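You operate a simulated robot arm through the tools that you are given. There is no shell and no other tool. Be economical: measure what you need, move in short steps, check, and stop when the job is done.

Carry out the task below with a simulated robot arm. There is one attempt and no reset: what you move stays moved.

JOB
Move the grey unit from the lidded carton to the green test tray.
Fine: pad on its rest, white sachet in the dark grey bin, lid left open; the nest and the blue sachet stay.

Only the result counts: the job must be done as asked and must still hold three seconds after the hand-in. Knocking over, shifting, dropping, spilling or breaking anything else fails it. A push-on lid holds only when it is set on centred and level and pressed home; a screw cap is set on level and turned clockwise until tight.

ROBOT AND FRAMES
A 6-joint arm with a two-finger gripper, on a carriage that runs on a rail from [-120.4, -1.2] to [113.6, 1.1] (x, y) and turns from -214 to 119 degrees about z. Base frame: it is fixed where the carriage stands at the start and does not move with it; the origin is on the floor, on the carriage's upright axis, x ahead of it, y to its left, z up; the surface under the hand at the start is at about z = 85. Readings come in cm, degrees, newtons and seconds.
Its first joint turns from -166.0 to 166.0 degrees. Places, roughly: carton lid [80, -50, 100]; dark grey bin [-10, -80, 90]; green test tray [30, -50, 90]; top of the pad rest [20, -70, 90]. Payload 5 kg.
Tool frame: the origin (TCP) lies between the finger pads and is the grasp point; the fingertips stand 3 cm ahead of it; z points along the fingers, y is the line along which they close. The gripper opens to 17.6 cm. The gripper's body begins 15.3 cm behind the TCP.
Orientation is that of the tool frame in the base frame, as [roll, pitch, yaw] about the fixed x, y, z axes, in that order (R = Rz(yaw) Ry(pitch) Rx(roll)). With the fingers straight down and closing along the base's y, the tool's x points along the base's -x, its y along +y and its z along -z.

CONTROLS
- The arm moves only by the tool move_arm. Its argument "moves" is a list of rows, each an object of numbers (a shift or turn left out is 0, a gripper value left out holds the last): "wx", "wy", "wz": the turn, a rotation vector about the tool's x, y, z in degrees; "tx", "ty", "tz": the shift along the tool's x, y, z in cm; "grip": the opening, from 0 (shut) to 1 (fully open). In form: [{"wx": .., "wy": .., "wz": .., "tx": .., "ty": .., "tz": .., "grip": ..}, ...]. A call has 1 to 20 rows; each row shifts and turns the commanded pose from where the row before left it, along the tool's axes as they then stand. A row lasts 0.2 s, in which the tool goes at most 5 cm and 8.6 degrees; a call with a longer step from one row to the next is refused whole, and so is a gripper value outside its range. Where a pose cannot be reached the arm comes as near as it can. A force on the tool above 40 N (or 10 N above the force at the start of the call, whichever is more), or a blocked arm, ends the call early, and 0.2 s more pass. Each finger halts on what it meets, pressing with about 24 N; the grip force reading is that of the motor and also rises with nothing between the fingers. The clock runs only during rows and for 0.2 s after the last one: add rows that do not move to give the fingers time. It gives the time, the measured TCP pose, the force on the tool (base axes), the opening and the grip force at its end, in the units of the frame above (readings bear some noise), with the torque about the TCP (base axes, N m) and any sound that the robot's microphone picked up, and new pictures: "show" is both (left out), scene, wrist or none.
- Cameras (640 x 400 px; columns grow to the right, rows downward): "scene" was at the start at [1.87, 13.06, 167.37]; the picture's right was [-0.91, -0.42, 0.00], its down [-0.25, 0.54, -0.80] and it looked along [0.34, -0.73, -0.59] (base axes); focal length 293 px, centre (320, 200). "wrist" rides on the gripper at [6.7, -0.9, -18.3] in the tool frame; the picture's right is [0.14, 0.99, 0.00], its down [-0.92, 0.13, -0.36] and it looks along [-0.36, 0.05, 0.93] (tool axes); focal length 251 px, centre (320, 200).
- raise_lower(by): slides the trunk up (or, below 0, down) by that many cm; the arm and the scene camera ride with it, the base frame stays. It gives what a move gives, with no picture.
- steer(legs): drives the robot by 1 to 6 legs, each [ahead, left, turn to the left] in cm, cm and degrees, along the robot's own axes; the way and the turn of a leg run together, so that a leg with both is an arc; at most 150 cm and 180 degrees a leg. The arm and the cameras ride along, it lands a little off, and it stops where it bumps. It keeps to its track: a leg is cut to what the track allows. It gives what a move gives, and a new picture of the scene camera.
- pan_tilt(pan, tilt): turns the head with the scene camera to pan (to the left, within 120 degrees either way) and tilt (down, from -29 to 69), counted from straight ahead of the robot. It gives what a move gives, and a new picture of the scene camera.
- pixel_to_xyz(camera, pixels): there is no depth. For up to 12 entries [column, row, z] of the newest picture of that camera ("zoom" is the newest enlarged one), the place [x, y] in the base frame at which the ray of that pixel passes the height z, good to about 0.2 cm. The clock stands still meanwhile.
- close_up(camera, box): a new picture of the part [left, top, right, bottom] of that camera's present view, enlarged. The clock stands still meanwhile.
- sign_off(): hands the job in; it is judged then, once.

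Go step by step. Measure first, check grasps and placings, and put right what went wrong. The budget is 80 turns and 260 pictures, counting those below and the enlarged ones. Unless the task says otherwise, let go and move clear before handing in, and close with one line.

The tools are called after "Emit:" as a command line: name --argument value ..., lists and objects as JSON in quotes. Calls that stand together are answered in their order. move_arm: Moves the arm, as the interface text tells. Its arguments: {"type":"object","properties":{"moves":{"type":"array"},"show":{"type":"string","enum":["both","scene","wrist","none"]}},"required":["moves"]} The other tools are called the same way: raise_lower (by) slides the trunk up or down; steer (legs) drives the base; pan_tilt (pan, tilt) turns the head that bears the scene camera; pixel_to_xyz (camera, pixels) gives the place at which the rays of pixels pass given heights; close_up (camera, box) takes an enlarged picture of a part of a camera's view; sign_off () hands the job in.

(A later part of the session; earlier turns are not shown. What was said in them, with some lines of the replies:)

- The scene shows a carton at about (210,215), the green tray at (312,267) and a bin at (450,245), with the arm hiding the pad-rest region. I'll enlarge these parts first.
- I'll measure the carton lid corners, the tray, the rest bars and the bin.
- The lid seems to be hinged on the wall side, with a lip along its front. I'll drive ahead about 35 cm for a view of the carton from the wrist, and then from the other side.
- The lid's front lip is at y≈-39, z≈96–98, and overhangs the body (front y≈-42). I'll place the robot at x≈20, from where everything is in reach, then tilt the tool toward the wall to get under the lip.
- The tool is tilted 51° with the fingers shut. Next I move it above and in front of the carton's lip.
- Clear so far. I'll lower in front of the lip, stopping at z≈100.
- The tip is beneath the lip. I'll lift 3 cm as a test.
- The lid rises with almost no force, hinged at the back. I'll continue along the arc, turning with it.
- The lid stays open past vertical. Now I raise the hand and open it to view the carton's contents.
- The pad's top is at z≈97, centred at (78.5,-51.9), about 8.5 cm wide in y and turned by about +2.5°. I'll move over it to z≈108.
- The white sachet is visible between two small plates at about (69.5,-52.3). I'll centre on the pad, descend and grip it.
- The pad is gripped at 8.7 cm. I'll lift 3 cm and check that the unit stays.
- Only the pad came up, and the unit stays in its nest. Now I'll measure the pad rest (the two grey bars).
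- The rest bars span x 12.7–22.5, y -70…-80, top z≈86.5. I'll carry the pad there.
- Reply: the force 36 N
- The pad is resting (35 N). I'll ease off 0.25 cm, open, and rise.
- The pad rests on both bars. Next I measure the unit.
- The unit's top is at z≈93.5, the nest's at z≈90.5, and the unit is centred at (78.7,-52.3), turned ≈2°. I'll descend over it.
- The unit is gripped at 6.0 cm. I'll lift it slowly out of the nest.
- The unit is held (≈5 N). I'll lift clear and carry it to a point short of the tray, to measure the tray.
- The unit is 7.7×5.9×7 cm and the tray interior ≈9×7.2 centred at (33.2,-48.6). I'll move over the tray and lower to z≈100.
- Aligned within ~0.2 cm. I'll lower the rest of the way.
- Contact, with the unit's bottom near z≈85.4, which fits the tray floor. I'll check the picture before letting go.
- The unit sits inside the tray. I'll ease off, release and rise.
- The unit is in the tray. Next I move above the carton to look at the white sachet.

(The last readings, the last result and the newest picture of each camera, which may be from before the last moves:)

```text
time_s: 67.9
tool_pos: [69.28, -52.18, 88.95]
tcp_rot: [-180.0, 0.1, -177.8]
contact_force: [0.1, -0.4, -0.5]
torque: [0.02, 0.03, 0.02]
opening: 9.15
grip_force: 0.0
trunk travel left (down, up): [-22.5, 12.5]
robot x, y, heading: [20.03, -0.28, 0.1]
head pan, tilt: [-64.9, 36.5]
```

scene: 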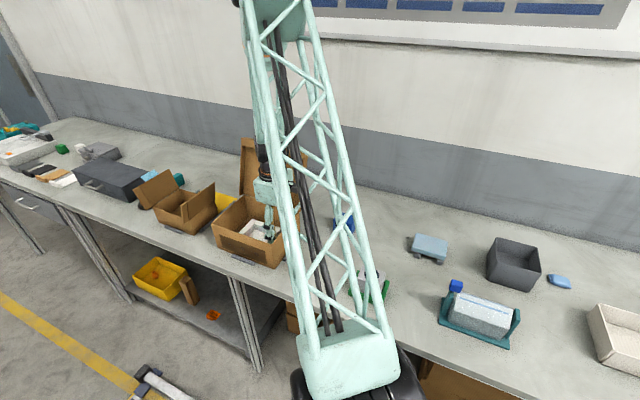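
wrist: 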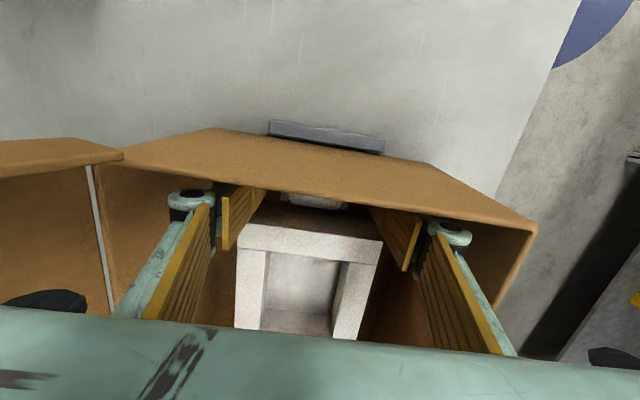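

Emit:
move_arm --moves '[{"tz": 0.15}, {"grip": 0}, {}, {}, {}]' --show "wrist"

```text
time_s: 69.1
tool_pos: [69.3, -52.22, 88.73]
tcp_rot: [-180.0, 0.0, -178.0]
contact_force: [0.2, 0.8, 0.2]
torque: [-0.02, 0.02, -0.04]
opening: 6.08
grip_force: 24.2
trunk travel left (down, up): [-22.5, 12.5]
robot x, y, heading: [20.06, 0.11, 0.4]
head pan, tilt: [-64.9, 36.5]
```

wrist: 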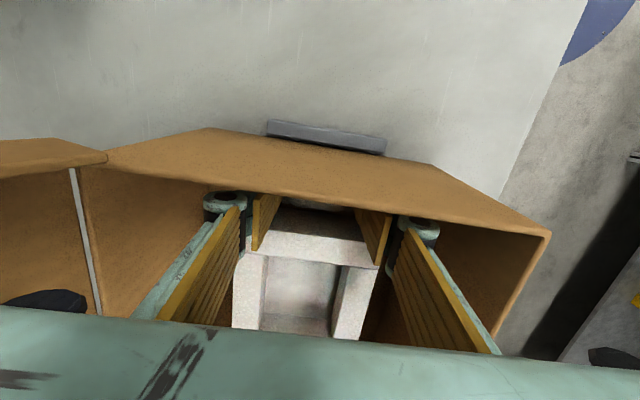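

Gripped at 6.08 cm, which is the sachet's length. I'll lift slowly and check.

Emit:
move_arm --moves '[{"tz": -0.8}, {"tz": -1}, {"tz": -1.5}, {"tz": -2}, {"tz": -2.5}, {"tz": -3}, {"tz": -3}, {"tz": -3}, {"tz": -3}, {"tz": -3}, {"tz": -3}, {"tz": -3}, {"tz": -3}, {}]' --show "both"

Emit:
close_up --camera "wrist" --box '[220, 100, 420, 260]'

```text
time_s: 72.1
tool_pos: [69.35, -51.89, 120.76]
tcp_rot: [-180.0, 0.0, -177.9]
contact_force: [-0.6, 0.6, -0.1]
torque: [-0.1, -0.07, 0.01]
opening: 6.1
grip_force: 23.6
trunk travel left (down, up): [-22.5, 12.5]
robot x, y, heading: [20.32, 0.43, 0.3]
head pan, tilt: [-64.9, 36.5]
```

scene: 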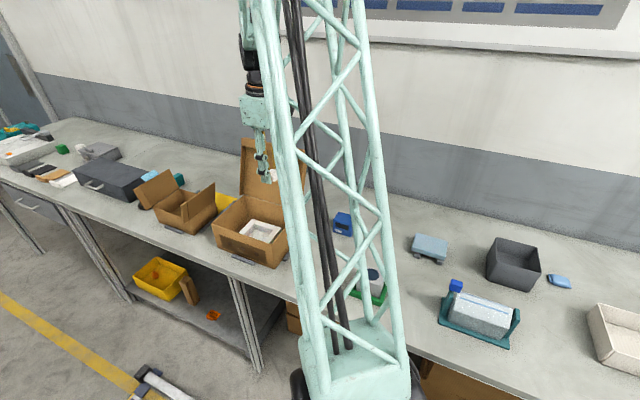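
wrist: 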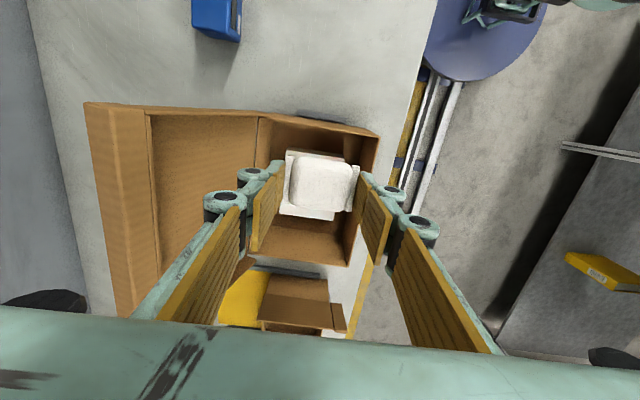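

```text
2.50 times, centred on (320, 180) of wrist
```

zoom: 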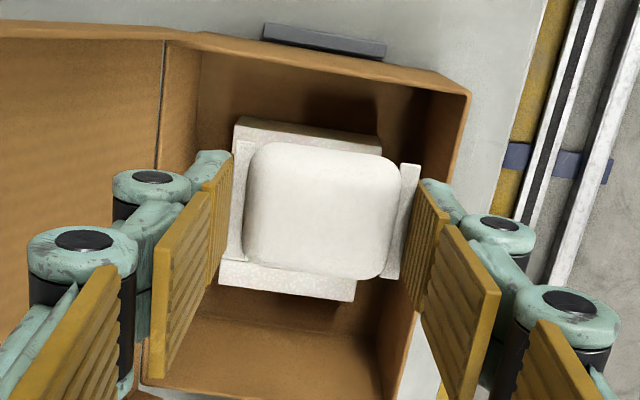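

The white sachet is held. I'll carry it above the dark grey bin.

Emit:
move_arm --moves '[{"wz": 2, "tx": 4}, {"tx": 4.5}, {"tx": 4.5}, {"tx": 4.5}, {"tx": 4.5}, {"tx": 4.3, "ty": -1.86}, {"tx": 4.3, "ty": -1.86}, {"tx": 4.3, "ty": -1.86}, {"tx": 4.3, "ty": -1.86}, {"tx": 4.3, "ty": -1.86}, {"tx": 4.3, "ty": -1.86}, {"tx": 4.3, "ty": -1.86}, {"tx": 4.3, "ty": -1.86}, {"tx": 4.3, "ty": -1.86}, {"tx": 4.3, "ty": -1.86}, {"tx": 4.3, "ty": -1.86}, {"tx": 4.3, "ty": -1.86}, {"tx": 4.3, "ty": -1.86}, {}]' --show "both"

```text
time_s: 76.1
tool_pos: [-8.47, -76.66, 120.87]
tcp_rot: [-180.0, -0.1, -179.8]
contact_force: [-1.3, -0.3, -0.8]
torque: [0.03, -0.15, -0.01]
opening: 6.09
grip_force: 23.9
trunk travel left (down, up): [-22.5, 12.5]
robot x, y, heading: [20.04, 0.19, 0.2]
head pan, tilt: [-64.9, 36.5]
```

scene: 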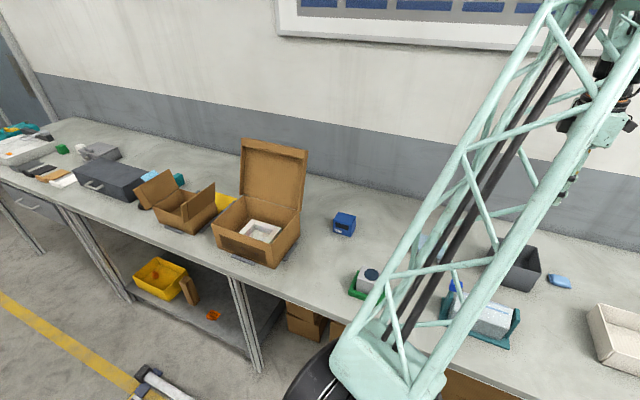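
wrist: 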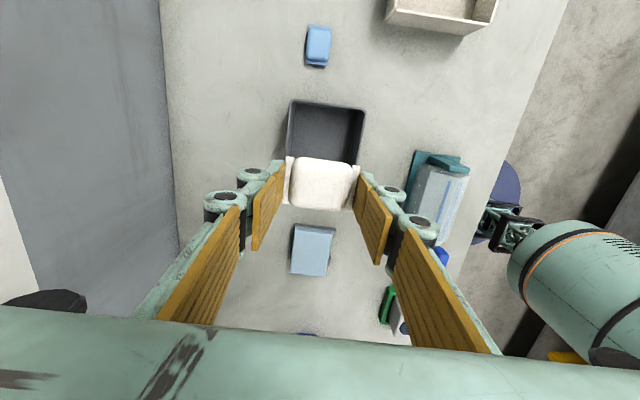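

Emit:
pixel_to_xyz --camera "wrist" --pixels '[[290, 100, 95], [366, 108, 95], [286, 158, 95], [359, 165, 95]]'

Emit:
move_arm --moves '[{"tz": 4.5}, {"tz": 4.5}, {"tz": 4.5}, {"tz": 2.5}, {}]' --show "wrist"

```text
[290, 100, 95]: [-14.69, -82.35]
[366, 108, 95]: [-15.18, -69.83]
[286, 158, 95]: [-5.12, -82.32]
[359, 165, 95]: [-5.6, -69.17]
```

```text
time_s: 77.3
tool_pos: [-8.45, -76.65, 104.57]
tcp_rot: [179.9, 0.0, 180.0]
contact_force: [-0.5, -0.7, -0.6]
torque: [0.11, -0.04, 0.0]
opening: 6.09
grip_force: 24.2
trunk travel left (down, up): [-22.5, 12.5]
robot x, y, heading: [19.97, 0.01, 0.1]
head pan, tilt: [-64.9, 36.5]
```

wrist: 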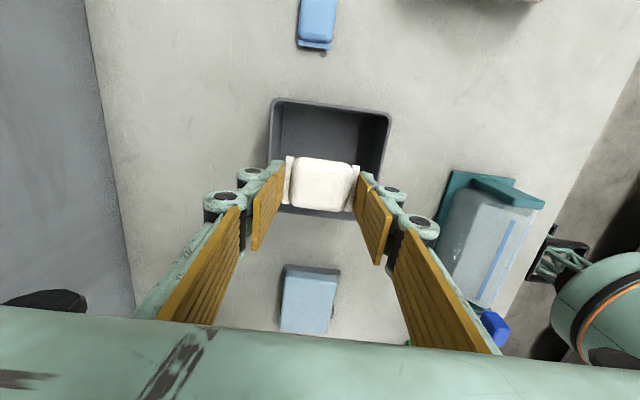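

Emit:
move_arm --moves '[{"ty": 0.6, "tz": 3}, {"tz": 3}, {"tz": 3}, {"tz": 2.5}, {}]' --show "wrist"

```text
time_s: 78.5
tool_pos: [-8.55, -76.27, 93.02]
tcp_rot: [179.9, 0.0, -179.9]
contact_force: [-0.1, -0.2, -1.4]
torque: [0.11, -0.01, 0.01]
opening: 6.07
grip_force: 23.9
trunk travel left (down, up): [-22.5, 12.5]
robot x, y, heading: [20.45, 0.43, 0.2]
head pan, tilt: [-64.9, 36.5]
```

wrist: 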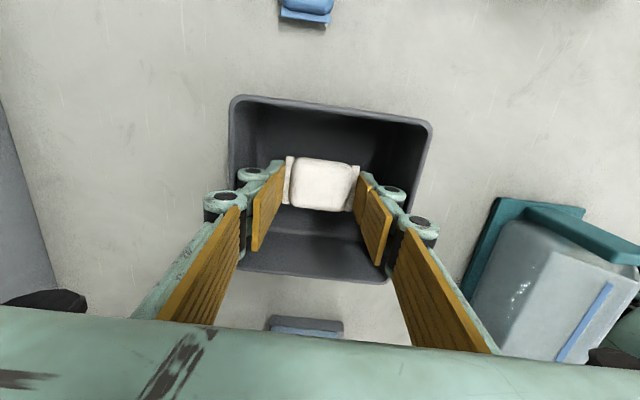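

Emit:
move_arm --moves '[{"tz": 1}, {"tz": 1}, {}, {"grip": 0.42}, {}, {}, {"tz": -2}, {"tz": -4}, {"tz": -4.5}, {"tz": -4.5}, {"tz": -4.5}, {}]' --show "both"

Emit:
close_up --camera "wrist" --box '[260, 80, 400, 210]'

```text
time_s: 79.2
tool_pos: [-8.53, -76.2, 91.51]
tcp_rot: [-179.8, -0.1, -179.8]
contact_force: [3.5, 9.4, 22.2]
torque: [0.97, -0.12, -0.02]
opening: 6.1
grip_force: 24.1
trunk travel left (down, up): [-22.5, 12.5]
robot x, y, heading: [20.36, 0.05, 0.2]
head pan, tilt: [-64.9, 36.5]
stopped in row 3: the force on the tool passed its limit at 51 N (the readings are from after the stop); the commanded pose is now the measured one
```

scene: 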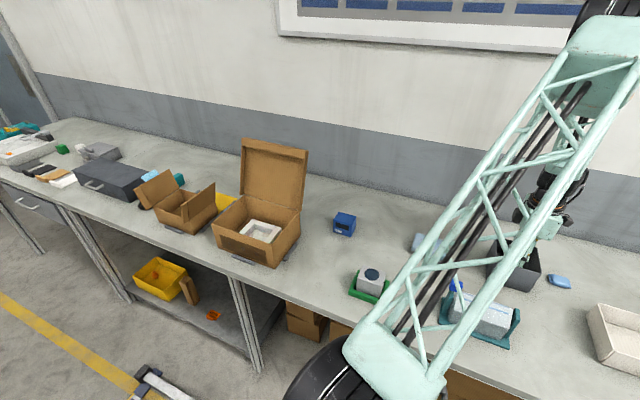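
wrist: 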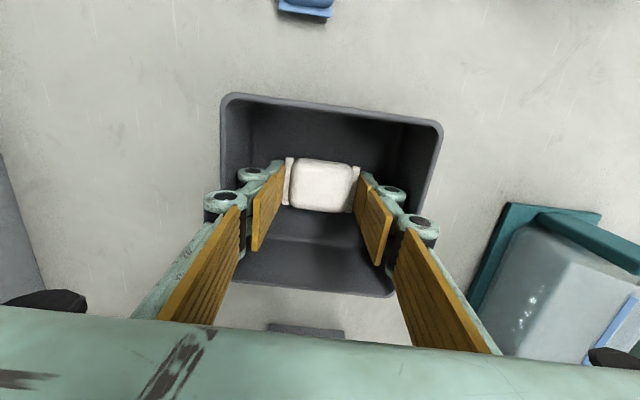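

```text
3.08 times, centred on (330, 145) of wrist
```

zoom: 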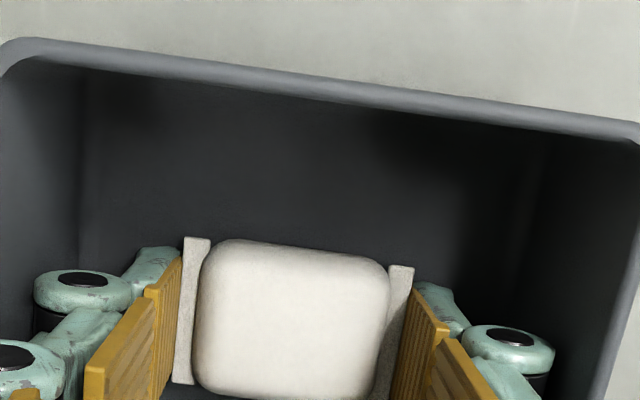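

A knuckle met the bin's rim (51 N stop), and the bin looks unmoved. I'll rise, turn 45° so the hand fits the bin's diagonal, and check.

Emit:
move_arm --moves '[{"tz": -2}, {"tz": -3, "ty": 0.25}, {"wz": 7.5}, {"wz": 7.5}, {"wz": 7.5}, {"wz": 7.5}, {"wz": 7.5}, {"wz": 7.5}, {}]' --show "both"

```text
time_s: 81.2
tool_pos: [-8.54, -76.05, 96.33]
tcp_rot: [-179.8, 0.1, 135.1]
contact_force: [0.4, -0.2, -0.4]
torque: [-0.02, 0.0, 0.01]
opening: 6.09
grip_force: 24.0
trunk travel left (down, up): [-22.5, 12.5]
robot x, y, heading: [20.08, 0.27, 0.1]
head pan, tilt: [-64.9, 36.5]
```

scene: 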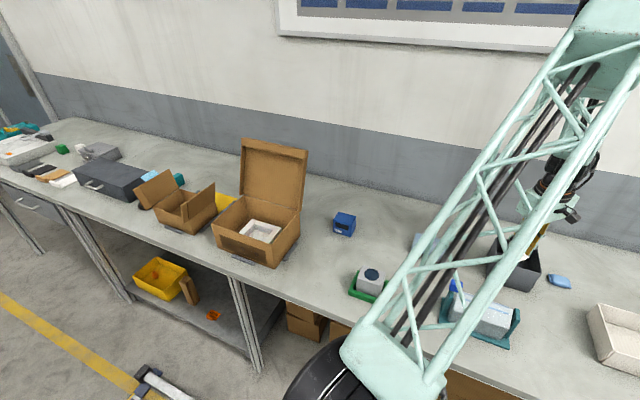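
wrist: 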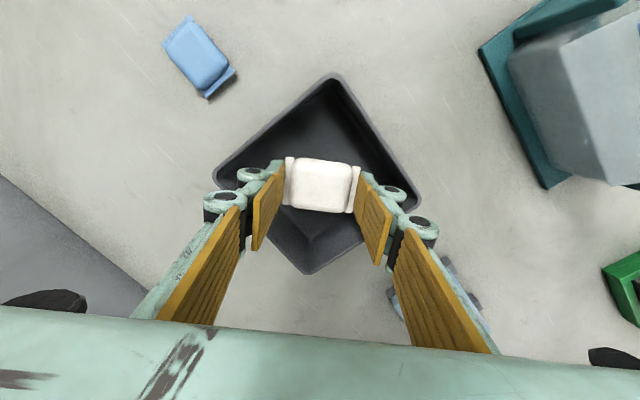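

Emit:
pixel_to_xyz --camera "wrist" --pixels '[[332, 73, 95], [423, 208, 95], [304, 275, 95], [212, 180, 95]]'

Emit:
move_arm --moves '[{"tz": 1.5}, {"tz": 1.5}, {"tz": 1}, {"tz": 0.5}, {}]' --show "wrist"

```text
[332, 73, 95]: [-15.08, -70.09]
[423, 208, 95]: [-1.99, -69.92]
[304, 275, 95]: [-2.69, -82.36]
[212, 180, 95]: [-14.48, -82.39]
```

```text
time_s: 82.4
tool_pos: [-8.61, -75.89, 91.81]
tcp_rot: [-179.7, 0.1, 135.0]
contact_force: [-0.5, -0.2, -0.5]
torque: [-0.01, 0.01, -0.02]
opening: 6.09
grip_force: 24.3
trunk travel left (down, up): [-22.5, 12.5]
robot x, y, heading: [20.16, 0.24, 0.6]
head pan, tilt: [-64.9, 36.5]
```

wrist: 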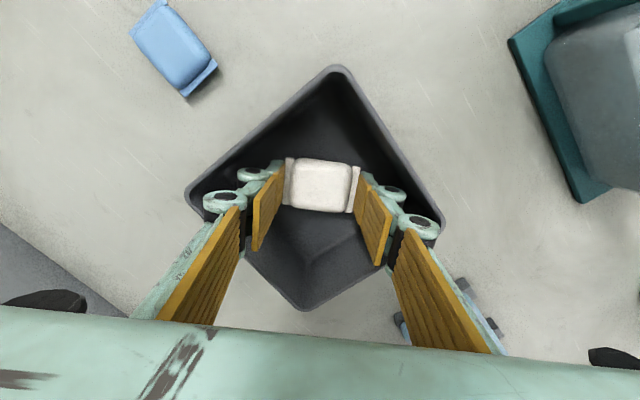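

Emit:
move_arm --moves '[{"tz": 0.5}, {"tz": 0.5}, {}]' --show "none"

```text
time_s: 83.0
tool_pos: [-8.57, -75.99, 91.47]
tcp_rot: [-179.7, 0.1, 135.3]
contact_force: [2.7, 9.4, 24.1]
torque: [0.99, -0.51, 0.15]
opening: 6.06
grip_force: 24.1
trunk travel left (down, up): [-22.5, 12.5]
robot x, y, heading: [19.91, 0.2, 0.0]
head pan, tilt: [-64.9, 36.5]
stopped in row 2: the force on the tool passed its limit at 51 N (the readings are from after the stop); the commanded pose is now the measured one
```

Both stops came at the same height, and the torque places the contact at the fingertip (z≈88), so this is the bin floor: the sachet is down. I'll ease off, open and rise.

Emit:
move_arm --moves '[{"tz": -0.15}, {"grip": 0.41}, {}, {}, {"tz": -1.5}, {"tz": -3}, {"tz": -4.5}, {"tz": -4.5}, {"tz": -4.5}, {"tz": -4.5}, {"tz": -4.5}, {}]' --show "both"

Emit:
close_up --camera "wrist" --box '[240, 60, 420, 210]'

```text
time_s: 85.6
tool_pos: [-8.56, -75.69, 118.77]
tcp_rot: [-179.7, 0.1, 135.1]
contact_force: [0.4, 0.7, -0.3]
torque: [-0.13, -0.01, -0.01]
opening: 7.23
grip_force: 0.1
trunk travel left (down, up): [-22.5, 12.5]
robot x, y, heading: [20.2, 0.12, 0.3]
head pan, tilt: [-64.9, 36.5]
```

scene: 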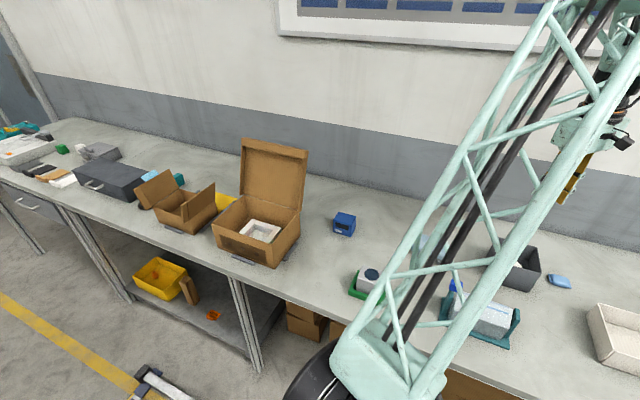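
wrist: 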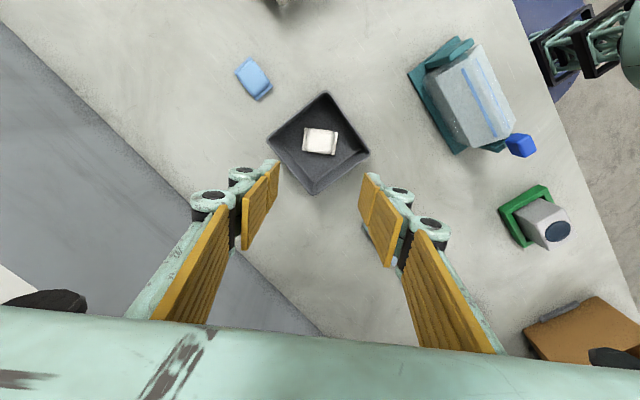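

```text
2.67 times, centred on (330, 135) of wrist
```

zoom: 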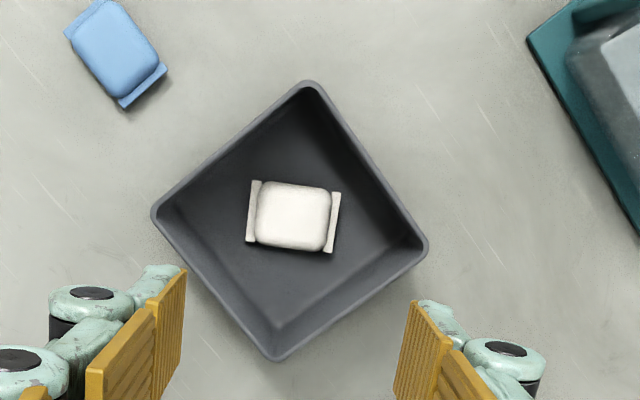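

Emit:
pixel_to_xyz --camera "zoom" --pixels '[[312, 82, 95], [427, 250, 95], [277, 361, 95], [151, 213, 95]]'

Emit:
close_up --camera "scene" --box '[340, 220, 480, 310]'

```text
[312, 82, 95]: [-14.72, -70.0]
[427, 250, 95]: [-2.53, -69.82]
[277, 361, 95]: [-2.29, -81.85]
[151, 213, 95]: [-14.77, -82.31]
```

```text
4.44 times, centred on (410, 265) of scene
```

zoom: 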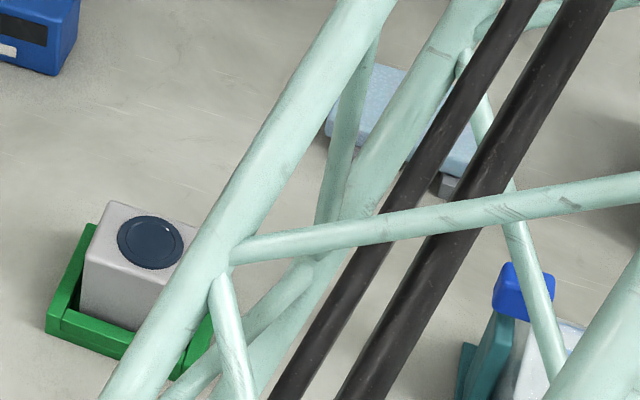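

The bin is where it was, with the white sachet inside. The unit stands in the tray, the pad is on its rest, the lid is open, and the nest and blue sachet are untouched, so I'm handing in.

Emit:
sign_off

```text
The job is handed in.
```

The job is handed in: the grey unit is in the green test tray, the pad on its rest, the white sachet in the dark grey bin and the lid open, with the nest and blue sachet left in place.
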